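You operate a simulated robot arm through the tools that you are given. There is no shell and no other tool. Be economical: measure what you need, move in short steps, check, and stop when the job is done.

You run a simulated robot arm. Do the job below in one go: nothing can be reset, and whatever is moved stays where it is left.

TASK
Shut the grey worktop door.

It is judged by the outcome, as a careful person would: the job done as asked, and still so three seconds after it is handed in. It fails if anything else is knocked over, pushed out of place, dropped, spilled or broken.

THE ROBOT
A 6-joint arm with a two-finger parallel gripper on a trunk, on a base that drives. Base frame: it is fixed to the floor where the robot stands at the start and does not move with it; the origin is under the middle of the robot, x ahead of it, y to its left, z up. Lengths are in m, angles in degrees, forces in N, time in s.
With the tool pointing down near the work surface it reaches from about 0.1 to 0.72 m from the robot's upright axis, wherever it stands. Its first joint turns from -115.0 to 115.0 degrees. Places, roughly: grey worktop door [0.7, -0.3, 0.4]. Payload 4.2 kg.
Tool frame: the origin (TCP) lies between the finger pads and is the grasp point; the fingertips stand 0.023 m ahead of it; z points along the fingers, y is the line along which they close. Largest opening 0.094 m; finger width 0.038, thickness 0.01; the body of the gripper, 0.054 by 0.096 m, starts 0.039 m behind the TCP.
Orientation is told as [roll, pitch, yaw] about the base's x, y, z axes, in that order, counted from this pose: with the fingers straight down and closing along the base's y, the tool's x points along the base's -x, its y along +y and its z along -z.

THE INTERFACE
- The arm moves only by the tool nudge_tool. Its argument "steps" is a list of rows, each a list of 7 numbers: the finger opening in m, from 0 to 0.094, then the shift along the tool's x, y, z in m, then the turn, a rotation vector about the tool's x, y, z in degrees. In form: [[jaw, tx, ty, tz, wx, wy, wz], ...]. A call has 1 to 12 rows; each row is the pose to reach, as a shift and turn from the pose commanded when the call began, along the tool's axes at that moment. A row lasts 0.2 s, in which the tool goes at most 0.05 m and 8.6 degrees; a call with a longer step from one row to the next is refused whole, and so is a gripper value outside its range. A pose out of reach is approached as far as the arm can. The call stops where the force on the tool passes 40 N (or 10 N more than at its start, if that is more) or the arm is blocked; 0.2 s more then pass. The fingers move at their own pace (about 0.108 m/s each) and stop on an object; they squeeze with about 29 N. The grip force told is the motor's: it shows also when the fingers shut on nothing. Time passes only in rows, and 0.2 s behind the last, so rows that repeat a pose let the fingers close. The reply holds the time, the measured pose of the TCP, the force on the tool along the base axes, the opening and the grip force, in the units named above and with some noise, and new pictures: "pictures" is both (left out), scene, wrist or none.
- Cameras (640 x 400 px; columns grow to the right, rows downward): "scene" is now at [0.1815, 0.1355, 1.3633]; the picture's right is [-0.83, -0.55, 0.00], its down [-0.47, 0.71, -0.52] and it looks along [0.29, -0.44, -0.85] (base axes); focal length 268 px, centre (320, 200). "wrist" rides on the gripper at [0.086, 0.016, -0.075] in the tool frame; the picture's right is [-0.18, 0.98, 0.00], its down [-0.58, -0.11, -0.81] and it looks along [-0.79, -0.15, 0.59] (tool axes); focal length 243 px, centre (320, 200). There is no depth. A picture from a camera that has moved, and an enlarged one, comes with that camera's place and axes in the base frame and with its lens. The place of the scene camera against the robot may be out by one fixed shift of up to 0.012 m in any direction.
- lift_body(by): slides the trunk up (or, below 0, down) by that many m; the arm and the scene camera ride with it, the base frame stays. It gives what a move gives, with no picture.
- steer(legs): drives the robot by 1 to 6 legs, each [ahead, turn to the left] in m and degrees, along the robot's own axes; the way and the turn of a leg run together, so that a leg with both is an arc; at most 1.5 m and 180 degrees a leg. The arm and the cameras ride along, it lands a little off, and it stops where it bumps. It gives what a move gives, and a new picture of the scene camera.
- head_to(pan, tilt): turns the head with the scene camera to pan (to the left, within 80 degrees either way) and tilt (down, from -29 to 69), counted from straight ahead of the robot. It gives what a move gives, and a new picture of the scene camera.
- inspect(camera, box): a new picture of the part [left, top, right, bottom] of that camera's present view, enlarged. The clock stands still meanwhile.
- finish_job(): hands the job in; it is judged then, once.

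Go step by step. Nothing tells you exact positions but the pictures and the camera data: compare them with the known pose of the tool, close in by small moves and look again before you grip or let go. The budget is 120 turns and 170 pictures, counting those below and the enlarged ones. Unless the task says otherwise, let go and move clear before handing in, and close with one line.

The tools are called as a command line: name --pt "numbers of a row" for each row, then --argument value for the rest, lists and objects as JSON in quotes. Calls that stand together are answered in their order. nudge_tool: Moves the arm, as the interface text tells. Its arguments: {"type":"object","properties":{"steps":{"type":"array","items":{"type":"array","items":{"type":"number"}}},"pictures":{"type":"string","enum":["both","scene","wrist","none"]}},"required":["steps"]} The other tools are called the same way: lift_body (by) slides the trunk up or down; steer (legs) drives the base; head_to (pan, tilt) turns the head that bears the scene camera; inspect (camera, box) takes an enlarged picture of a part of a camera's view; finish_job () hands the job in.

At the start:

```text
clock: 0.0
tool_pos: [0.379, -0.4668, 0.7073]
tool_rot: [0.1, 0.0, 0.1]
contact_force: [-0.2, 1.5, -0.2]
grip_width: 0.094
finger_force: 0.0
trunk travel left (down, up): [-0.75, 0.24]
robot x, y, heading: [0.0009, -0.0032, 0.0]
head pan, tilt: [-56.3, 58.4]
```

scene: 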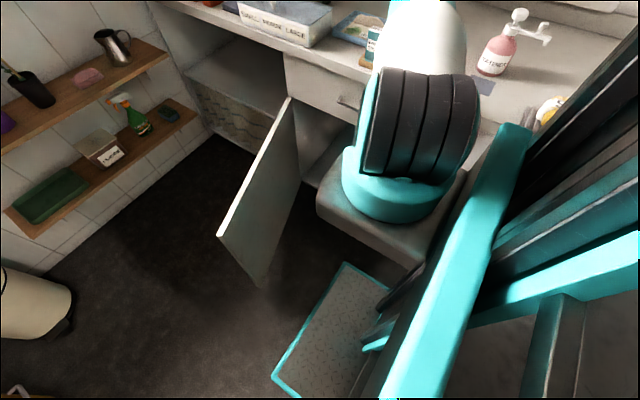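
wrist: 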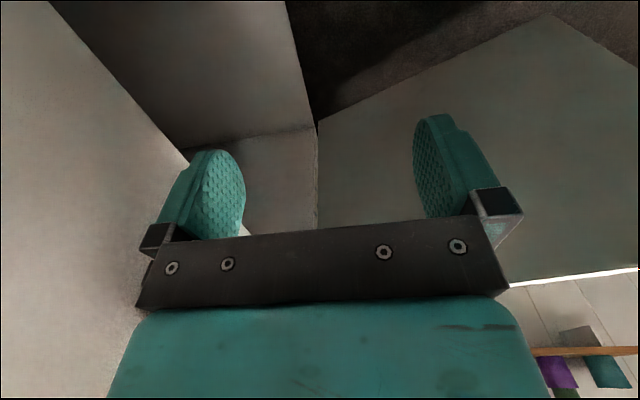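

The door looks open at upper-left of the scene view, hinged near the counter front. I'll look around before moving.

head_to --pan -35 --tilt 50

inspect --camera "wrist" --box '[0, 0, 640, 400]'

```text
clock: 0.8
tool_pos: [0.3781, -0.4674, 0.7077]
tool_rot: [-0.1, 0.1, 0.0]
contact_force: [-0.3, -0.2, -0.7]
grip_width: 0.0942
finger_force: 0.1
trunk travel left (down, up): [-0.75, 0.24]
robot x, y, heading: [-0.0005, -0.0014, -0.0]
head pan, tilt: [-35.0, 50.0]
camera scene: at [0.2066, 0.1483, 1.374], right [-0.57, -0.82, 0.0], down [-0.63, 0.44, -0.64], along [0.53, -0.37, -0.77], focal length 268 px, centre (320, 200)
```

scene: 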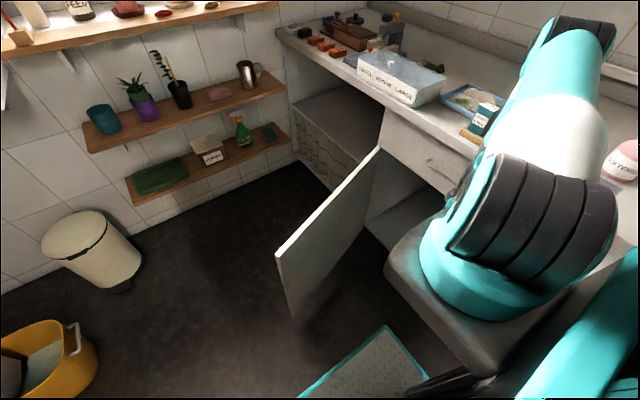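

```text
1.00 times, centred on (320, 200) of wrist
camera zoom: at [0.2923, -0.4535, 0.7832], right [0.18, 0.98, 0.0], down [0.58, -0.11, 0.81], along [0.79, -0.15, -0.59], focal length 243 px, centre (320, 200)
```

zoom: 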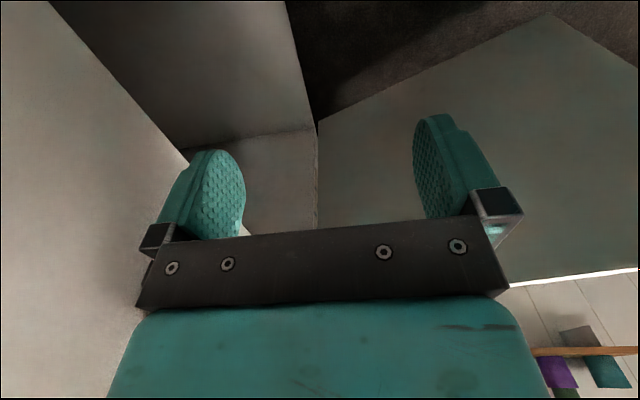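

I take the door as hinged near (0.77, -0.54), with its free edge near (0.59, 0.03) and its top at z ≈ 0.67, so it stands about 70° open with the arm inside its swing. First I'll move the tool away from the counter and raise the trunk so it clears the door top.

nudge_tool --pt "0.0 0 0.05 0 0 0 0" --pt "0.0 0 0.1 0 0 0 0" --pt "0.0 0 0.15 0 0 0 0" --pt "0.0 0 0.15 0 0 0 0" --pictures "none"

lift_body --by 0.2

head_to --pan -25 --tilt 55

```text
clock: 1.9
tool_pos: [0.3784, -0.3177, 0.7065]
tool_rot: [0.0, 0.0, 0.1]
contact_force: [-0.7, -0.3, -0.1]
grip_width: 0.0001
finger_force: 28.7
trunk travel left (down, up): [-0.75, 0.24]
robot x, y, heading: [-0.0038, -0.0021, -0.0]
head pan, tilt: [-35.0, 50.0]
```

```text
clock: 4.0
tool_pos: [0.378, -0.3178, 0.9059]
tool_rot: [0.0, 0.0, 0.0]
contact_force: [0.8, 0.2, -0.4]
grip_width: 0.0001
finger_force: 28.9
trunk travel left (down, up): [-0.95, 0.04]
robot x, y, heading: [-0.0002, 0.0028, -0.2]
head pan, tilt: [-35.0, 50.0]
```

```text
clock: 4.7
tool_pos: [0.3793, -0.3168, 0.9064]
tool_rot: [0.0, 0.0, 0.0]
contact_force: [-0.2, 0.2, 0.1]
grip_width: 0.0
finger_force: 29.1
trunk travel left (down, up): [-0.95, 0.04]
robot x, y, heading: [-0.0022, -0.0005, -0.2]
head pan, tilt: [-25.0, 55.0]
camera scene: at [0.2089, 0.162, 1.5675], right [-0.42, -0.91, 0.0], down [-0.74, 0.35, -0.57], along [0.52, -0.24, -0.82], focal length 268 px, centre (320, 200)
```

scene: 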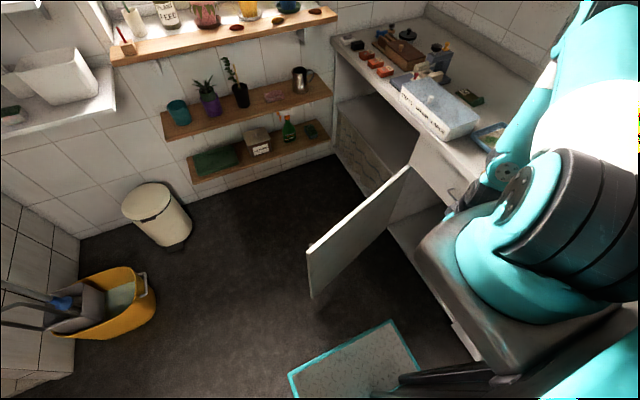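

Triangulation puts the door's free top corner at (0.585, 0.034, 0.68). The base plate, which reaches x ≈ 0.32, is in the door's sweep, so I'll have to back up. I'll check the sides and rear for obstacles first.

head_to --pan 80 --tilt 45

head_to --pan -80 --tilt 45

```text
clock: 6.6
tool_pos: [0.377, -0.3175, 0.907]
tool_rot: [0.0, 0.0, 0.0]
contact_force: [-0.4, -0.7, -0.4]
grip_width: 0.0
finger_force: 29.1
trunk travel left (down, up): [-0.95, 0.04]
robot x, y, heading: [0.0013, -0.0023, -0.1]
head pan, tilt: [80.0, 45.0]
camera scene: at [0.1577, 0.2726, 1.5809], right [0.98, -0.17, 0.0], down [-0.12, -0.7, -0.71], along [0.12, 0.7, -0.71], focal length 268 px, centre (320, 200)
```

scene: 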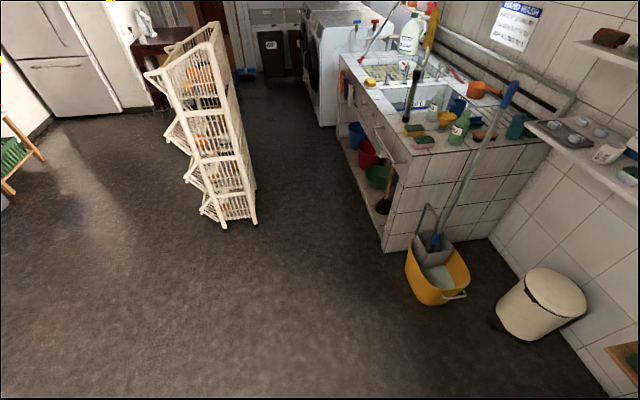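

```text
clock: 9.0
tool_pos: [0.3777, -0.3175, 0.9072]
tool_rot: [0.0, 0.0, -0.1]
contact_force: [-0.7, 0.9, -0.4]
grip_width: 0.0
finger_force: 29.6
trunk travel left (down, up): [-0.95, 0.04]
robot x, y, heading: [0.002, -0.0025, 0.0]
head pan, tilt: [-80.0, 45.0]
camera scene: at [0.1577, 0.1124, 1.5809], right [-0.98, -0.17, 0.0], down [-0.12, 0.7, -0.71], along [0.12, -0.7, -0.71], focal length 268 px, centre (320, 200)
```

scene: 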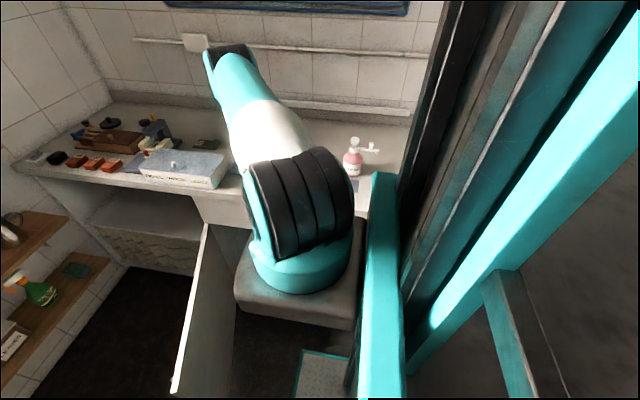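

There is plenty of free floor to the left and behind. Next I'll carry the closed fingers over the door top to its outer side.

nudge_tool --pt "0 -0.033 0.03 0 0 0 0" --pt "0 -0.066 0.06 0 0 0 0" --pt "0 -0.099 0.09 0 0 0 0" --pt "0 -0.132 0.12 0 0 0 0" --pt "0 -0.165 0.15 0 0 0 0" --pt "0 -0.198 0.18 0 0 0 0" --pt "0 -0.231 0.21 0 0 0 0" --pt "0 -0.264 0.24 0 0 0 0" --pt "0 -0.297 0.265 0 0 0 0" --pt "0 -0.31 0.27 0 0 0 0" --pictures "wrist"

head_to --pan -25 --tilt 55

```text
clock: 11.2
tool_pos: [0.6888, -0.0449, 0.9067]
tool_rot: [0.0, -0.1, 0.0]
contact_force: [-0.3, -0.5, -0.1]
grip_width: 0.0
finger_force: 29.2
trunk travel left (down, up): [-0.95, 0.04]
robot x, y, heading: [0.002, -0.0049, -0.1]
head pan, tilt: [-80.0, 45.0]
camera wrist: at [0.6018, -0.0326, 0.9824], right [0.18, 0.98, 0.0], down [0.58, -0.11, 0.81], along [0.79, -0.15, -0.59], focal length 243 px, centre (320, 200)
```

wrist: 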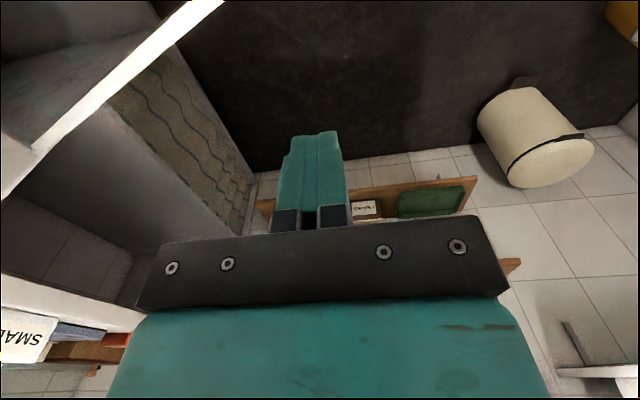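

```text
clock: 12.5
tool_pos: [0.6891, -0.0464, 0.906]
tool_rot: [-0.1, 0.0, 0.0]
contact_force: [-0.1, -0.4, 0.1]
grip_width: 0.0001
finger_force: 28.7
trunk travel left (down, up): [-0.95, 0.04]
robot x, y, heading: [0.0009, -0.0012, 0.1]
head pan, tilt: [-25.0, 55.0]
camera scene: at [0.2089, 0.1621, 1.5675], right [-0.42, -0.91, 0.0], down [-0.74, 0.35, -0.57], along [0.52, -0.24, -0.82], focal length 268 px, centre (320, 200)
```

scene: 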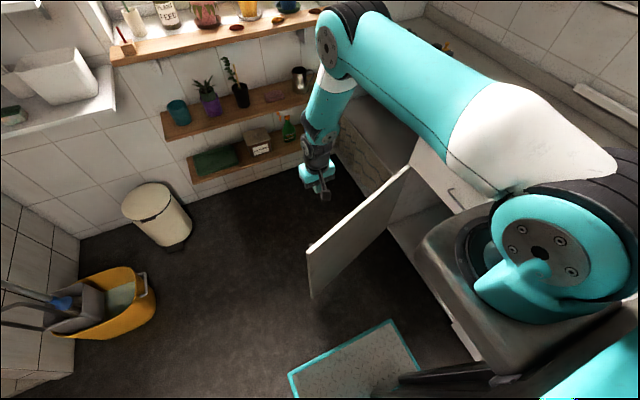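

The tool is beyond the door on its outer side, so I'll lower the fingertips a little below the door top.

nudge_tool --pt "0 0 0 0.05 0 0 0" --pt "0 0 0 0.1 0 0 0" --pt "0 0 0 0.15 0 0 0" --pt "0 0 0 0.2 0 0 0" --pt "0 0 0 0.245 0 0 0"

```text
clock: 13.7
tool_pos: [0.6678, -0.0495, 0.6851]
tool_rot: [0.0, 0.2, -0.1]
contact_force: [0.2, 1.2, 0.5]
grip_width: 0.0003
finger_force: 29.2
out of reach, approached as far as the arm can: row 5
trunk travel left (down, up): [-0.95, 0.04]
robot x, y, heading: [-0.0004, 0.0004, 0.2]
head pan, tilt: [-25.0, 55.0]
camera scene: at [0.2089, 0.1621, 1.5675], right [-0.42, -0.91, 0.0], down [-0.74, 0.35, -0.57], along [0.52, -0.24, -0.82], focal length 268 px, centre (320, 200)
camera wrist: at [0.582, -0.036, 0.7612], right [0.18, 0.98, 0.0], down [0.58, -0.11, 0.81], along [0.79, -0.15, -0.59], focal length 243 px, centre (320, 200)
```

scene: 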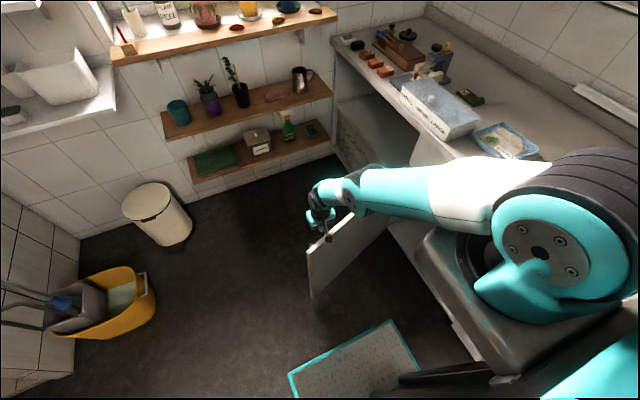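
wrist: 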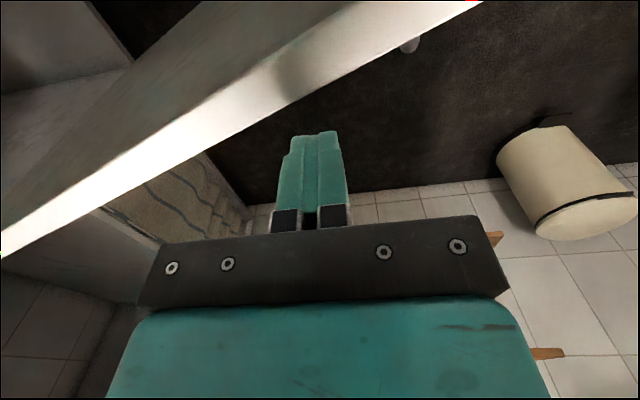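

The arm is at full stretch but the fingers are just past the outer face, with the knob visible beneath. I'll lower the trunk slightly to deepen the overlap.

lift_body --by -0.035

inspect --camera "wrist" --box '[0, 0, 640, 400]'

```text
clock: 14.4
tool_pos: [0.6684, -0.0497, 0.6506]
tool_rot: [0.0, 0.0, 0.0]
contact_force: [0.0, 0.0, 1.0]
grip_width: 0.0
finger_force: 29.3
trunk travel left (down, up): [-0.915, 0.075]
robot x, y, heading: [0.0006, 0.0005, 0.0]
head pan, tilt: [-25.0, 55.0]
```

```text
1.00 times, centred on (320, 200) of wrist
camera zoom: at [0.5823, -0.036, 0.7263], right [0.18, 0.98, 0.0], down [0.58, -0.11, 0.81], along [0.79, -0.15, -0.59], focal length 243 px, centre (320, 200)
```

zoom: 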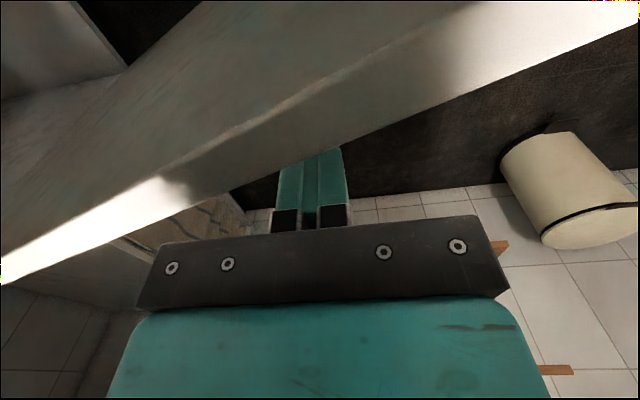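

The fingers now overlap the door's outer face, so I'll draw the door toward the robot along its arc.

nudge_tool --pt "0 0.02 0 0 0 0 0" --pt "0 0.04 -0.005 0 0 0 0" --pt "0 0.06 -0.012 0 0 0 0" --pt "0 0.08 -0.02 0 0 0 0" --pt "0 0.1 -0.03 0 0 0 0" --pt "0 0.122 -0.042 0 0 0 0" --pt "0 0.14 -0.052 0 0 0 0" --pt "0 0.16 -0.064 0 0 0 0"

```text
clock: 16.2
tool_pos: [0.5105, -0.1129, 0.65]
tool_rot: [0.0, 0.0, 0.0]
contact_force: [-0.3, 0.6, -1.2]
grip_width: 0.0
finger_force: 29.5
trunk travel left (down, up): [-0.915, 0.075]
robot x, y, heading: [0.0019, 0.0005, -0.2]
head pan, tilt: [-25.0, 55.0]
camera scene: at [0.209, 0.1623, 1.5324], right [-0.42, -0.91, 0.0], down [-0.74, 0.35, -0.57], along [0.52, -0.24, -0.82], focal length 268 px, centre (320, 200)
camera wrist: at [0.4223, -0.0997, 0.7261], right [0.18, 0.98, 0.0], down [0.58, -0.11, 0.81], along [0.79, -0.15, -0.59], focal length 243 px, centre (320, 200)
```

scene: 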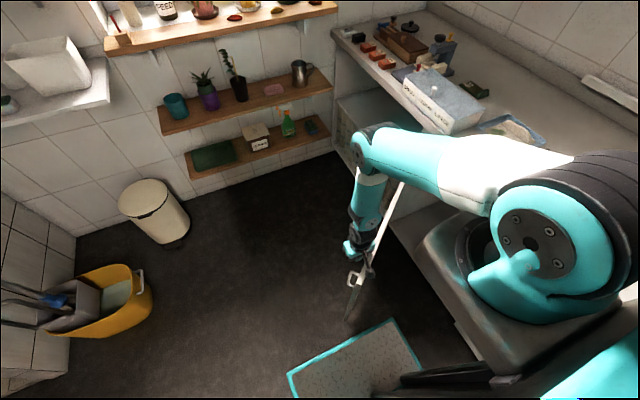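
wrist: 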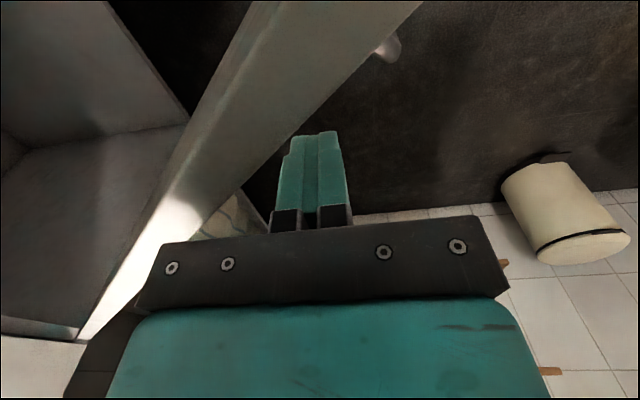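

The door has swung to about 55°. I'll slide the tool along its outer face toward the hinge, then reverse the robot so the drag continues and the base leaves the door's path.

nudge_tool --pt "0 -0.025 -0.03 0 0 0 0" --pt "0 -0.045 -0.06 0 0 0 0" --pt "0 -0.06 -0.085 0 0 0 0" --pictures "none"

steer --legs '[[-0.1, 0]]'

```text
clock: 17.1
tool_pos: [0.5692, -0.1985, 0.6498]
tool_rot: [0.0, 0.0, 0.0]
contact_force: [-0.2, -0.1, -0.5]
grip_width: 0.0
finger_force: 28.7
trunk travel left (down, up): [-0.915, 0.075]
robot x, y, heading: [0.0003, -0.0003, -0.0]
head pan, tilt: [-25.0, 55.0]
```

```text
clock: 18.2
tool_pos: [0.4678, -0.1996, 0.6489]
tool_rot: [0.1, 0.0, 0.0]
contact_force: [0.4, -0.7, 0.0]
grip_width: 0.0002
finger_force: 29.2
trunk travel left (down, up): [-0.915, 0.075]
robot x, y, heading: [-0.1032, -0.0009, -0.1]
head pan, tilt: [-25.0, 55.0]
camera scene: at [0.1088, 0.1618, 1.5324], right [-0.42, -0.91, 0.0], down [-0.74, 0.35, -0.57], along [0.52, -0.24, -0.82], focal length 268 px, centre (320, 200)
```

scene: 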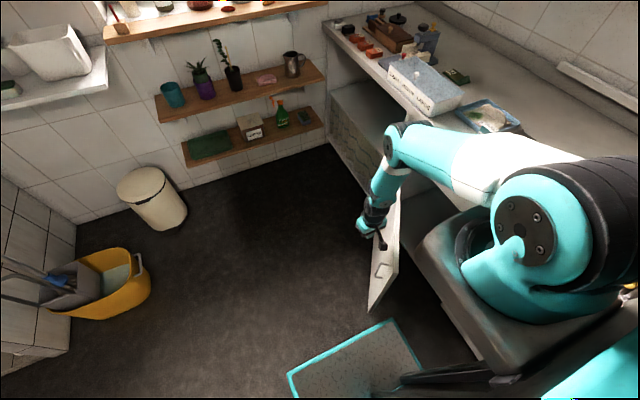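

The door is following and its outer face with the handle is now visible. I'll keep reversing.

steer --legs '[[-0.12, 0]]'

```text
clock: 19.4
tool_pos: [0.3493, -0.1994, 0.6494]
tool_rot: [-0.1, 0.2, -0.1]
contact_force: [0.0, 0.3, 0.9]
grip_width: 0.0002
finger_force: 29.4
trunk travel left (down, up): [-0.915, 0.075]
robot x, y, heading: [-0.2211, 0.0029, -0.2]
head pan, tilt: [-25.0, 55.0]
camera scene: at [-0.011, 0.1619, 1.5324], right [-0.42, -0.91, 0.0], down [-0.74, 0.35, -0.57], along [0.52, -0.24, -0.82], focal length 268 px, centre (320, 200)
```

scene: 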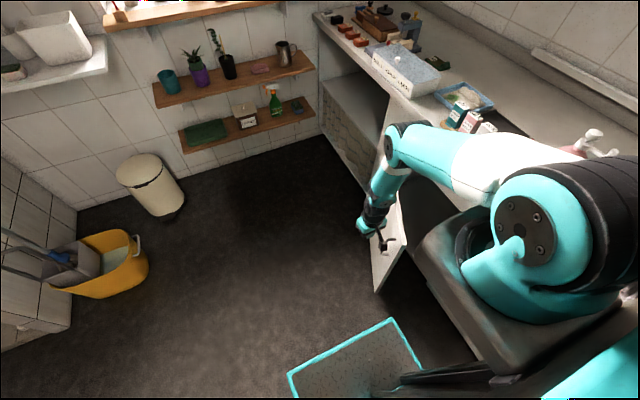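

The door is now about 37° open and the base is clear of its swing. I'll back the tool off a little and tilt the fingers toward the cabinet, so the fingertips rather than the gripper body make the final push.

nudge_tool --pt "0 0 0.05 0 0 0 0" --pt "0 0 0.08 0 0 0 0" --pt "0 0 0.08 0 8 0 0" --pt "0 0 0.08 0 16 0 0" --pt "0 0 0.08 0.01 24 0 0" --pt "0 0 0.08 0.02 32 0 0" --pt "0 0 0.08 0.03 40 0 0" --pt "0 0 0.08 0.04 48 0 0" --pt "0 0 0.08 0.05 56 0 0" --pt "0 0 0.08 0.06 62 0 0"

```text
clock: 21.6
tool_pos: [0.2551, -0.1119, 0.6839]
tool_rot: [-61.3, 0.0, -0.1]
contact_force: [1.2, -0.3, -0.5]
grip_width: 0.0001
finger_force: 29.2
out of reach, approached as far as the arm can: row 7, 8, 9, 10
trunk travel left (down, up): [-0.915, 0.075]
robot x, y, heading: [-0.2217, 0.0014, 0.1]
head pan, tilt: [-25.0, 55.0]
camera scene: at [-0.0096, 0.1613, 1.5324], right [-0.42, -0.91, 0.0], down [-0.74, 0.35, -0.57], along [0.52, -0.24, -0.82], focal length 268 px, centre (320, 200)
camera wrist: at [0.1676, -0.0417, 0.7067], right [0.19, 0.47, -0.86], down [0.58, 0.65, 0.48], along [0.79, -0.59, -0.15], focal length 243 px, centre (320, 200)
```

scene: 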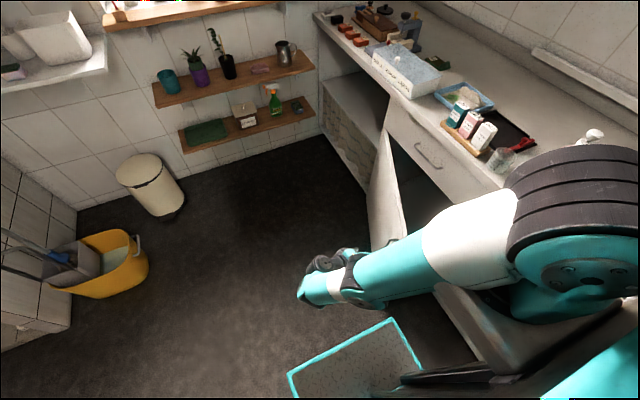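
wrist: 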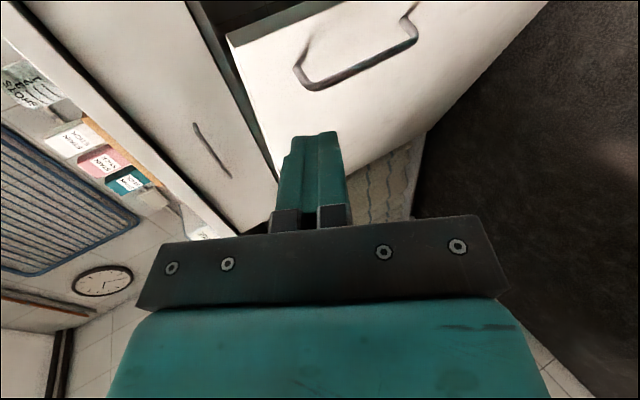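

The wrist view shows the door's outer face and handle ahead. I'll lower the trunk to gain reach, then line up with x ≈ 0.34.

lift_body --by -0.15

nudge_tool --pt "0 -0.03 0 0 0 0 0" --pt "0 -0.06 0 0 0 0 0" --pt "0 -0.09 0 0 0 0 0"

```text
clock: 23.4
tool_pos: [0.2525, -0.1131, 0.5345]
tool_rot: [-61.2, 0.0, -0.1]
contact_force: [-0.5, 0.0, 0.3]
grip_width: 0.0001
finger_force: 29.0
trunk travel left (down, up): [-0.765, 0.225]
robot x, y, heading: [-0.2166, -0.0011, -0.1]
head pan, tilt: [-25.0, 55.0]
```

```text
clock: 24.2
tool_pos: [0.3185, -0.1324, 0.5645]
tool_rot: [-61.3, 0.1, -0.1]
contact_force: [-0.3, 0.3, -0.8]
grip_width: 0.0001
finger_force: 29.1
out of reach, approached as far as the arm can: row 1, 2, 3
trunk travel left (down, up): [-0.765, 0.225]
robot x, y, heading: [-0.2223, 0.0006, -0.2]
head pan, tilt: [-25.0, 55.0]
camera scene: at [-0.0113, 0.1621, 1.3825], right [-0.42, -0.91, 0.0], down [-0.74, 0.35, -0.57], along [0.52, -0.24, -0.82], focal length 268 px, centre (320, 200)
camera wrist: at [0.2321, -0.0618, 0.586], right [0.18, 0.47, -0.86], down [0.58, 0.65, 0.48], along [0.79, -0.59, -0.15], focal length 243 px, centre (320, 200)
```

scene: 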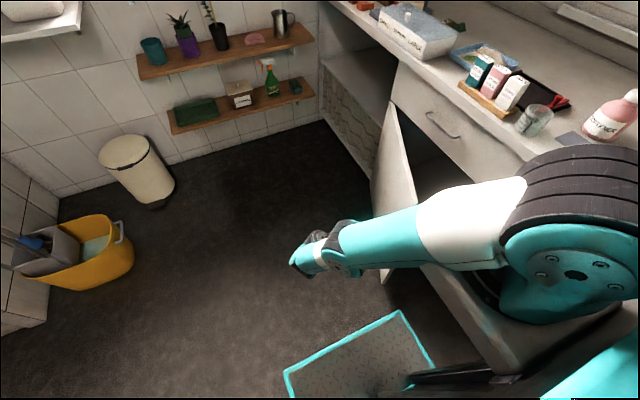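
wrist: 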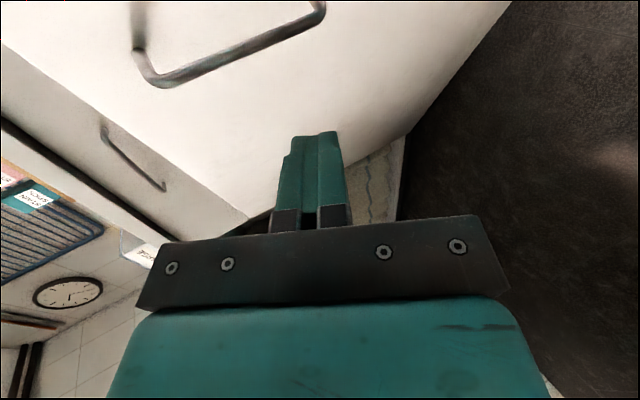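

The fingertips face the door just below the handle, so I'll push in -y in short moves.

nudge_tool --pt "0 0 -0.014 0.026 0 0 0" --pt "0 0 -0.028 0.053 0 0 0" --pt "0 0 -0.042 0.079 0 0 0" --pt "0 0 -0.056 0.106 0 0 0" --pt "0 0 -0.07 0.132 0 0 0"

```text
clock: 25.4
tool_pos: [0.3224, -0.2803, 0.5543]
tool_rot: [-61.5, 0.1, -0.2]
contact_force: [0.6, -0.3, -0.2]
grip_width: 0.0
finger_force: 29.4
out of reach, approached as far as the arm can: row 3, 4, 5
trunk travel left (down, up): [-0.765, 0.225]
robot x, y, heading: [-0.2202, -0.0, -0.3]
head pan, tilt: [-25.0, 55.0]
camera scene: at [-0.011, 0.1621, 1.3824], right [-0.42, -0.91, 0.0], down [-0.74, 0.35, -0.57], along [0.52, -0.24, -0.82], focal length 268 px, centre (320, 200)
camera wrist: at [0.2372, -0.2105, 0.5762], right [0.19, 0.47, -0.86], down [0.58, 0.65, 0.48], along [0.79, -0.59, -0.15], focal length 243 px, centre (320, 200)
```

scene: 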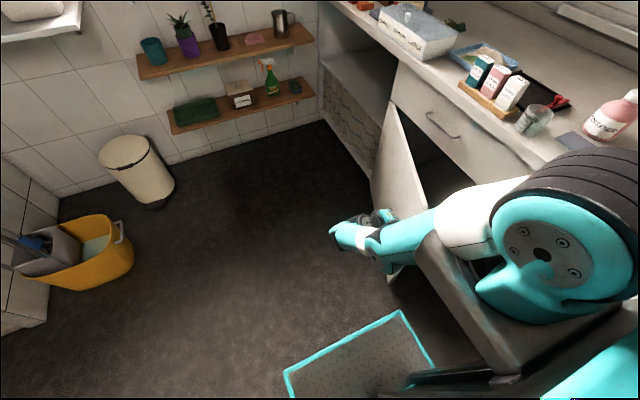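
wrist: 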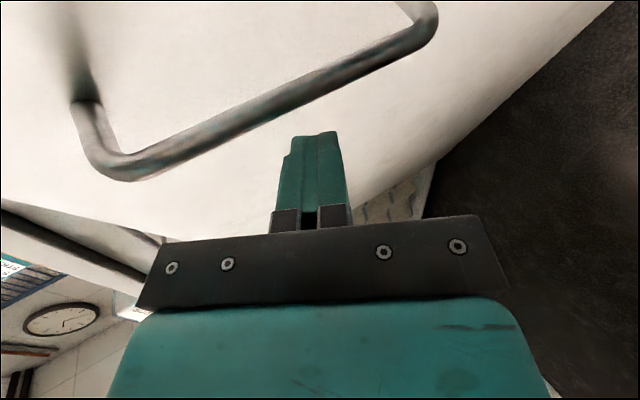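

The door is starting to follow, so I'll keep pushing.

nudge_tool --pt "0 0 -0.012 0.022 0 0 0" --pt "0 0 -0.024 0.044 0 0 0" --pt "0 0 -0.035 0.066 0 0 0" --pt "0 0 -0.047 0.088 0 0 0" --pt "0 0 -0.056 0.106 0 0 0"

```text
clock: 26.6
tool_pos: [0.3222, -0.4004, 0.5551]
tool_rot: [-61.3, 0.2, -0.1]
contact_force: [-0.6, 0.1, -1.0]
grip_width: 0.0
finger_force: 29.0
trunk travel left (down, up): [-0.765, 0.225]
robot x, y, heading: [-0.2177, -0.0059, -0.1]
head pan, tilt: [-25.0, 55.0]
camera scene: at [-0.0111, 0.1621, 1.3825], right [-0.42, -0.91, 0.0], down [-0.74, 0.35, -0.57], along [0.52, -0.24, -0.82], focal length 268 px, centre (320, 200)
camera wrist: at [0.2342, -0.3304, 0.5777], right [0.18, 0.47, -0.86], down [0.58, 0.65, 0.48], along [0.79, -0.59, -0.15], focal length 243 px, centre (320, 200)
```

scene: 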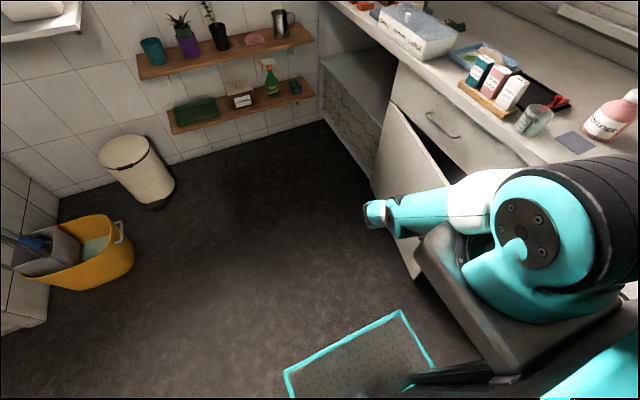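
wrist: 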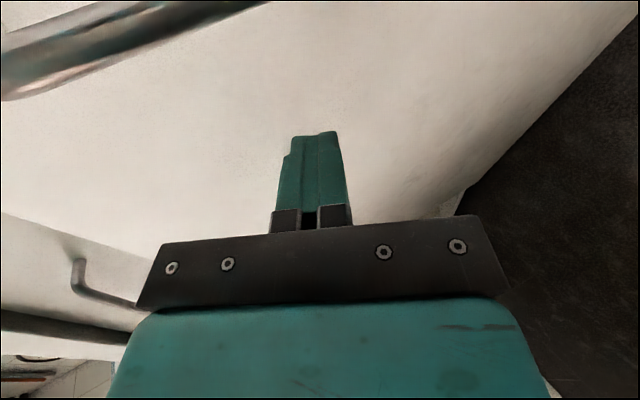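

The door is now about 15–20° open. I'll continue more gently.

nudge_tool --pt "0 0 -0.009 0.018 0 0 0" --pt "0 0 -0.019 0.035 0 0 0" --pt "0 0 -0.028 0.053 0 0 0" --pt "0 0 -0.035 0.066 0 0 0"

```text
clock: 27.6
tool_pos: [0.3151, -0.4735, 0.5704]
tool_rot: [-61.4, 0.0, -0.1]
contact_force: [1.2, 0.2, -0.5]
grip_width: 0.0001
finger_force: 28.7
out of reach, approached as far as the arm can: row 1, 2, 3, 4
trunk travel left (down, up): [-0.765, 0.225]
robot x, y, heading: [-0.2213, -0.0009, -0.2]
head pan, tilt: [-25.0, 55.0]
camera scene: at [-0.0108, 0.162, 1.3824], right [-0.42, -0.91, 0.0], down [-0.74, 0.35, -0.57], along [0.52, -0.24, -0.82], focal length 268 px, centre (320, 200)
camera wrist: at [0.2281, -0.4033, 0.5928], right [0.18, 0.47, -0.86], down [0.58, 0.65, 0.48], along [0.79, -0.59, -0.15], focal length 243 px, centre (320, 200)
```

scene: 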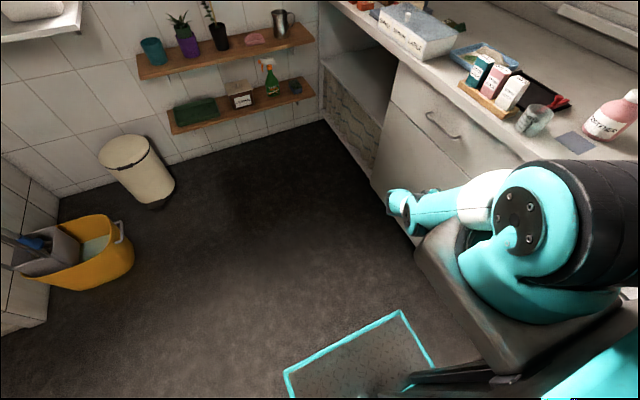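
wrist: 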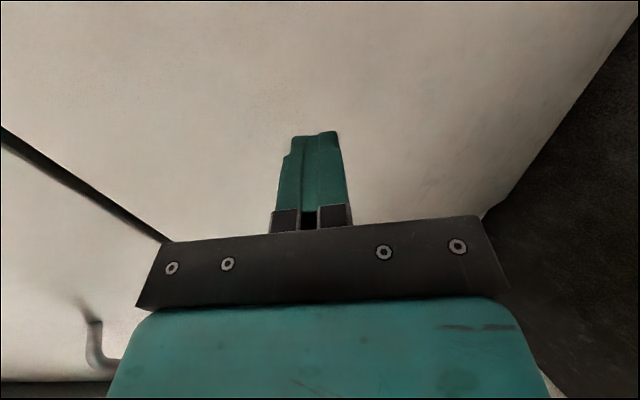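

The door is nearly shut. I'll push the rest gently until it stops.

nudge_tool --pt "0 0.01 -0.007 0.013 0 0 0" --pt "0 0.02 -0.014 0.026 0 0 0" --pt "0 0.02 -0.021 0.04 0 0 0" --pt "0 0.02 -0.028 0.053 0 0 0" --pt "0 0.02 -0.035 0.066 0 0 0"

```text
clock: 28.5
tool_pos: [0.2913, -0.5182, 0.5727]
tool_rot: [-61.0, 0.2, 0.1]
contact_force: [-4.8, 18.3, 16.2]
grip_width: 0.0001
finger_force: 29.3
out of reach, approached as far as the arm can: row 3, 4
trunk travel left (down, up): [-0.765, 0.225]
robot x, y, heading: [-0.2202, 0.001, 0.2]
head pan, tilt: [-25.0, 55.0]
stopped in row 4: the force on the tool passed its limit (the readings are from after the stop); the commanded pose is now the measured one
camera scene: at [-0.0121, 0.1636, 1.3828], right [-0.42, -0.91, 0.0], down [-0.74, 0.35, -0.57], along [0.52, -0.24, -0.82], focal length 268 px, centre (320, 200)
camera wrist: at [0.2047, -0.4479, 0.5959], right [0.18, 0.48, -0.86], down [0.58, 0.65, 0.48], along [0.79, -0.59, -0.16], focal length 243 px, centre (320, 200)
```

scene: 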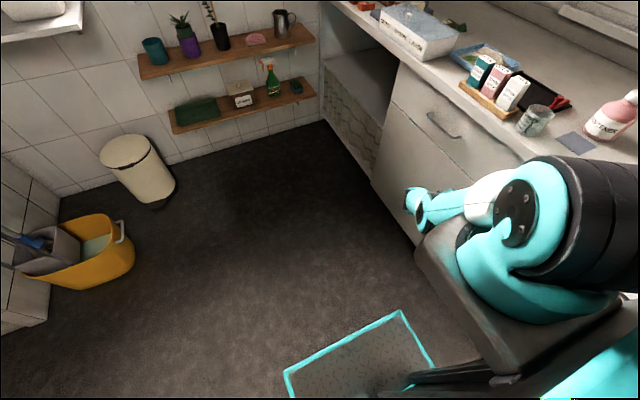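
wrist: 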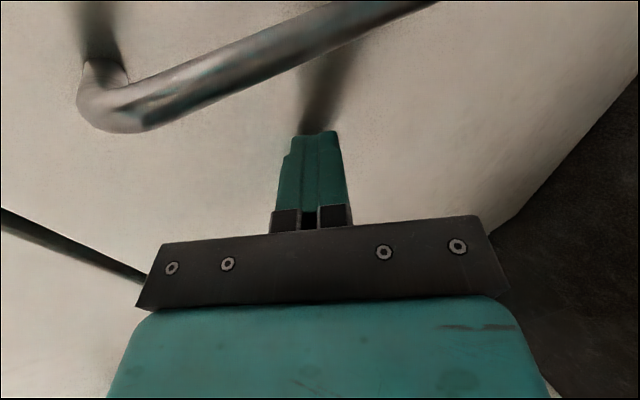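

The push stopped at the limit with the door looking flush. I'll back straight off in +y and check.

nudge_tool --pt "0 0 0.009 -0.018 0 0 0" --pt "0 0 0.019 -0.035 0 0 0" --pt "0 0 0.038 -0.07 0 0 0" --pt "0 0 0.056 -0.106 0 0 0" --pt "0 0 0.075 -0.141 0 0 0" --pt "0 0 0.094 -0.176 0 0 0" --pt "0 0 0.118 -0.22 0 0 0"

head_to --pan -40 --tilt 50

```text
refused: row 7 steps farther than a row can; nothing moved
```

```text
clock: 29.3
tool_pos: [0.2922, -0.519, 0.5715]
tool_rot: [-61.0, 0.2, 0.2]
contact_force: [-5.5, 24.2, 17.5]
grip_width: 0.0
finger_force: 28.3
trunk travel left (down, up): [-0.765, 0.225]
robot x, y, heading: [-0.2171, 0.0002, 0.4]
head pan, tilt: [-40.0, 50.0]
camera scene: at [-0.0184, 0.1449, 1.389], right [-0.64, -0.77, 0.0], down [-0.59, 0.49, -0.64], along [0.49, -0.41, -0.77], focal length 268 px, centre (320, 200)
```

scene: 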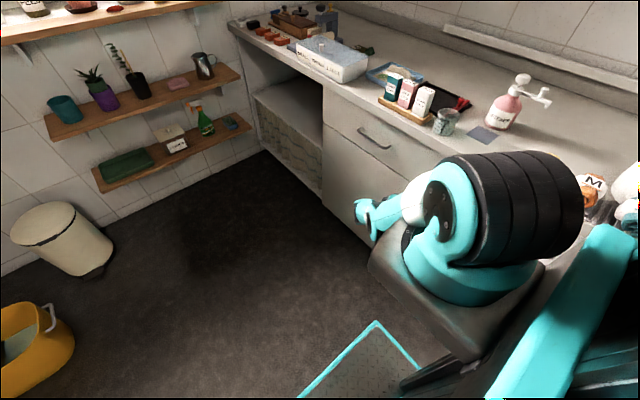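

The door looks shut from here. I'll retreat with one row shortened.

nudge_tool --pt "0 0 0.009 -0.018 0 0 0" --pt "0 0 0.019 -0.035 0 0 0" --pt "0 0 0.038 -0.07 0 0 0" --pt "0 0 0.056 -0.106 0 0 0" --pt "0 0 0.075 -0.141 0 0 0" --pt "0 0 0.094 -0.176 0 0 0" --pt "0 0 0.113 -0.211 0 0 0" --pt "0 0 0.132 -0.246 0 0 0" --pt "0 0 0.15 -0.281 0 0 0"

```text
clock: 31.3
tool_pos: [0.2621, -0.2088, 0.5239]
tool_rot: [-61.1, 0.2, 0.2]
contact_force: [0.0, 0.8, 0.3]
grip_width: 0.0
finger_force: 29.1
out of reach, approached as far as the arm can: row 1, 2, 3, 4, 5, 6, 7, 8, 9
trunk travel left (down, up): [-0.765, 0.225]
robot x, y, heading: [-0.222, -0.0022, -0.0]
head pan, tilt: [-40.0, 50.0]
camera scene: at [-0.0177, 0.1434, 1.389], right [-0.64, -0.77, 0.0], down [-0.59, 0.49, -0.64], along [0.49, -0.41, -0.77], focal length 268 px, centre (320, 200)
camera wrist: at [0.175, -0.1373, 0.5472], right [0.18, 0.48, -0.86], down [0.58, 0.65, 0.48], along [0.79, -0.59, -0.16], focal length 243 px, centre (320, 200)
```

scene: 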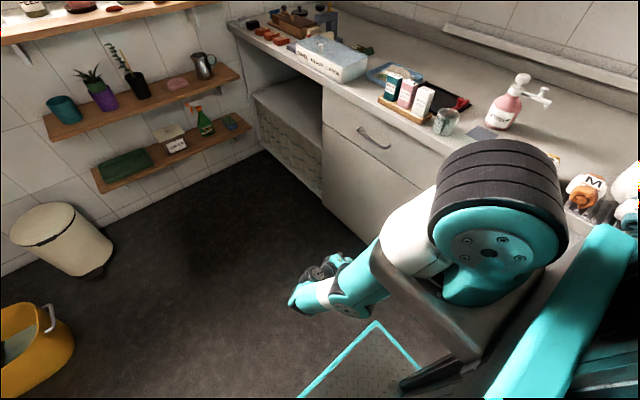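
wrist: 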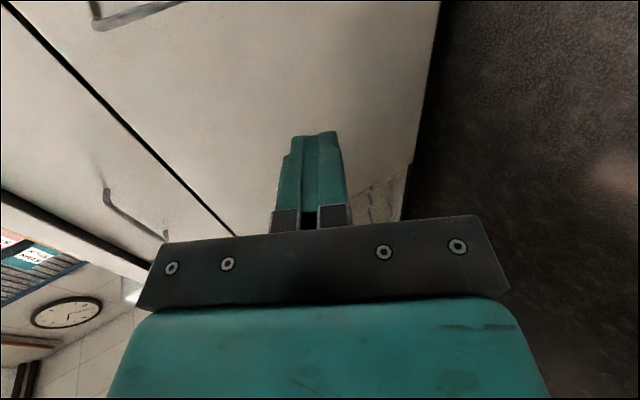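

The door looks shut. To rule out a remaining gap at the free edge, I'll move the wrist camera in -x and look.

nudge_tool --pt "0 0.04 0 0 0 0 0" --pt "0 0.08 0 0 0 0 0" --pt "0 0.12 0 0 0 0 0" --pt "0 0.15 0 0 0 0 0" --pictures "none"

inspect --camera "wrist" --box '[0, 0, 480, 300]'

inspect --camera "scene" --box '[280, 60, 480, 260]'

```text
clock: 32.3
tool_pos: [0.2537, -0.1756, 0.5238]
tool_rot: [-60.9, 0.2, 0.0]
contact_force: [-0.1, 0.1, 0.6]
grip_width: 0.0
finger_force: 28.5
out of reach, approached as far as the arm can: row 1, 2, 3, 4
trunk travel left (down, up): [-0.765, 0.225]
robot x, y, heading: [-0.2191, 0.0001, 0.4]
head pan, tilt: [-40.0, 50.0]
```

```text
1.33 times, centred on (240, 150) of wrist
camera zoom: at [0.1666, -0.1047, 0.5481], right [0.18, 0.48, -0.86], down [0.58, 0.65, 0.48], along [0.79, -0.59, -0.16], focal length 324 px, centre (427, 267)
```

zoom: 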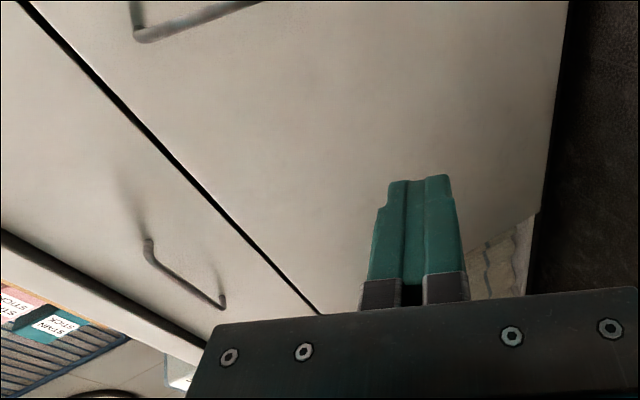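

```text
2.00 times, centred on (380, 160) of scene
camera zoom: at [-0.0177, 0.1436, 1.389], right [-0.64, -0.77, 0.0], down [-0.59, 0.49, -0.64], along [0.49, -0.41, -0.77], focal length 537 px, centre (200, 280)
```

zoom: 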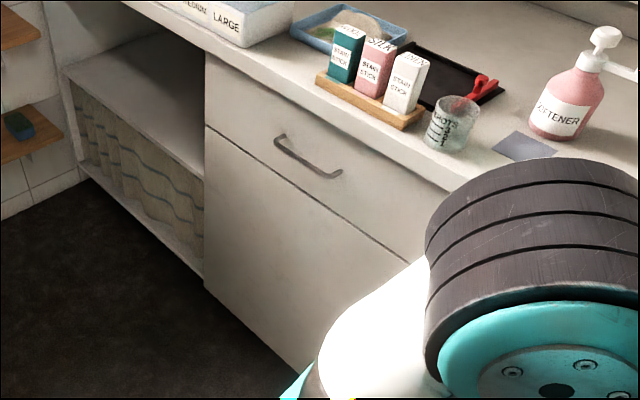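

It looks flush from both views, but I'd like to see the free-edge side itself. I'll yaw the wrist toward it.

nudge_tool --pt "0 0.02 0 0 0 7 3.8" --pt "0 0.04 0 0 0 14 7.6" --pt "0 0.06 0 0 0 21 11.4" --pt "0 0.06 0 0 0 28 15.2" --pt "0 0.06 0 0 0 35 19" --pictures "wrist"

```text
clock: 33.5
tool_pos: [0.1934, -0.1768, 0.524]
tool_rot: [-61.2, 0.7, -39.8]
contact_force: [0.4, -0.1, 0.1]
grip_width: 0.0003
finger_force: 28.9
trunk travel left (down, up): [-0.765, 0.225]
robot x, y, heading: [-0.2215, -0.0015, -0.3]
head pan, tilt: [-40.0, 50.0]
camera wrist: at [0.1735, -0.0664, 0.5484], right [0.44, 0.25, -0.86], down [0.87, 0.13, 0.48], along [0.23, -0.96, -0.16], focal length 243 px, centre (320, 200)
```

wrist: 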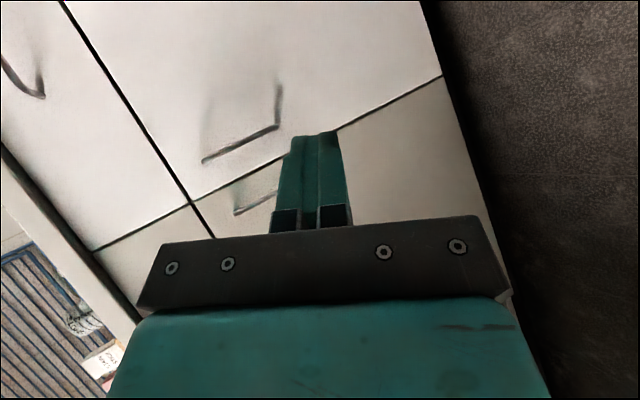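

inspect --camera "wrist" --box '[80, 40, 480, 290]'

```text
1.60 times, centred on (280, 165) of wrist
camera zoom: at [0.1735, -0.0664, 0.5484], right [0.44, 0.25, -0.86], down [0.87, 0.13, 0.48], along [0.23, -0.96, -0.16], focal length 388 px, centre (384, 256)
```

zoom: 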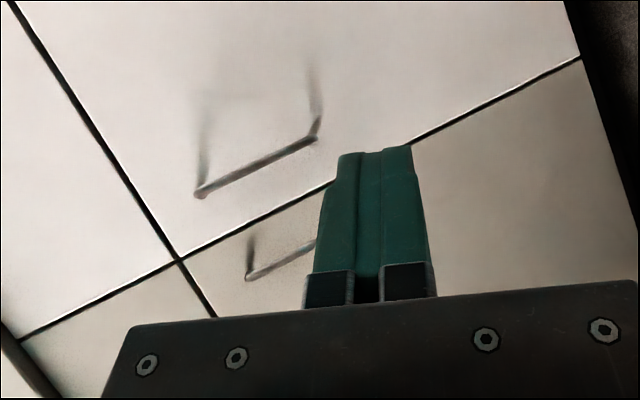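

The seams between our door, its neighbour and the drawer are straight and even, so the door is flush and shut. The arm is clear and the objects on the worktop look undisturbed, so I'm handing in.

finish_job

```text
The job is handed in.
```

The grey worktop door is shut flush, the arm is clear of it, and I saw nothing else disturbed.
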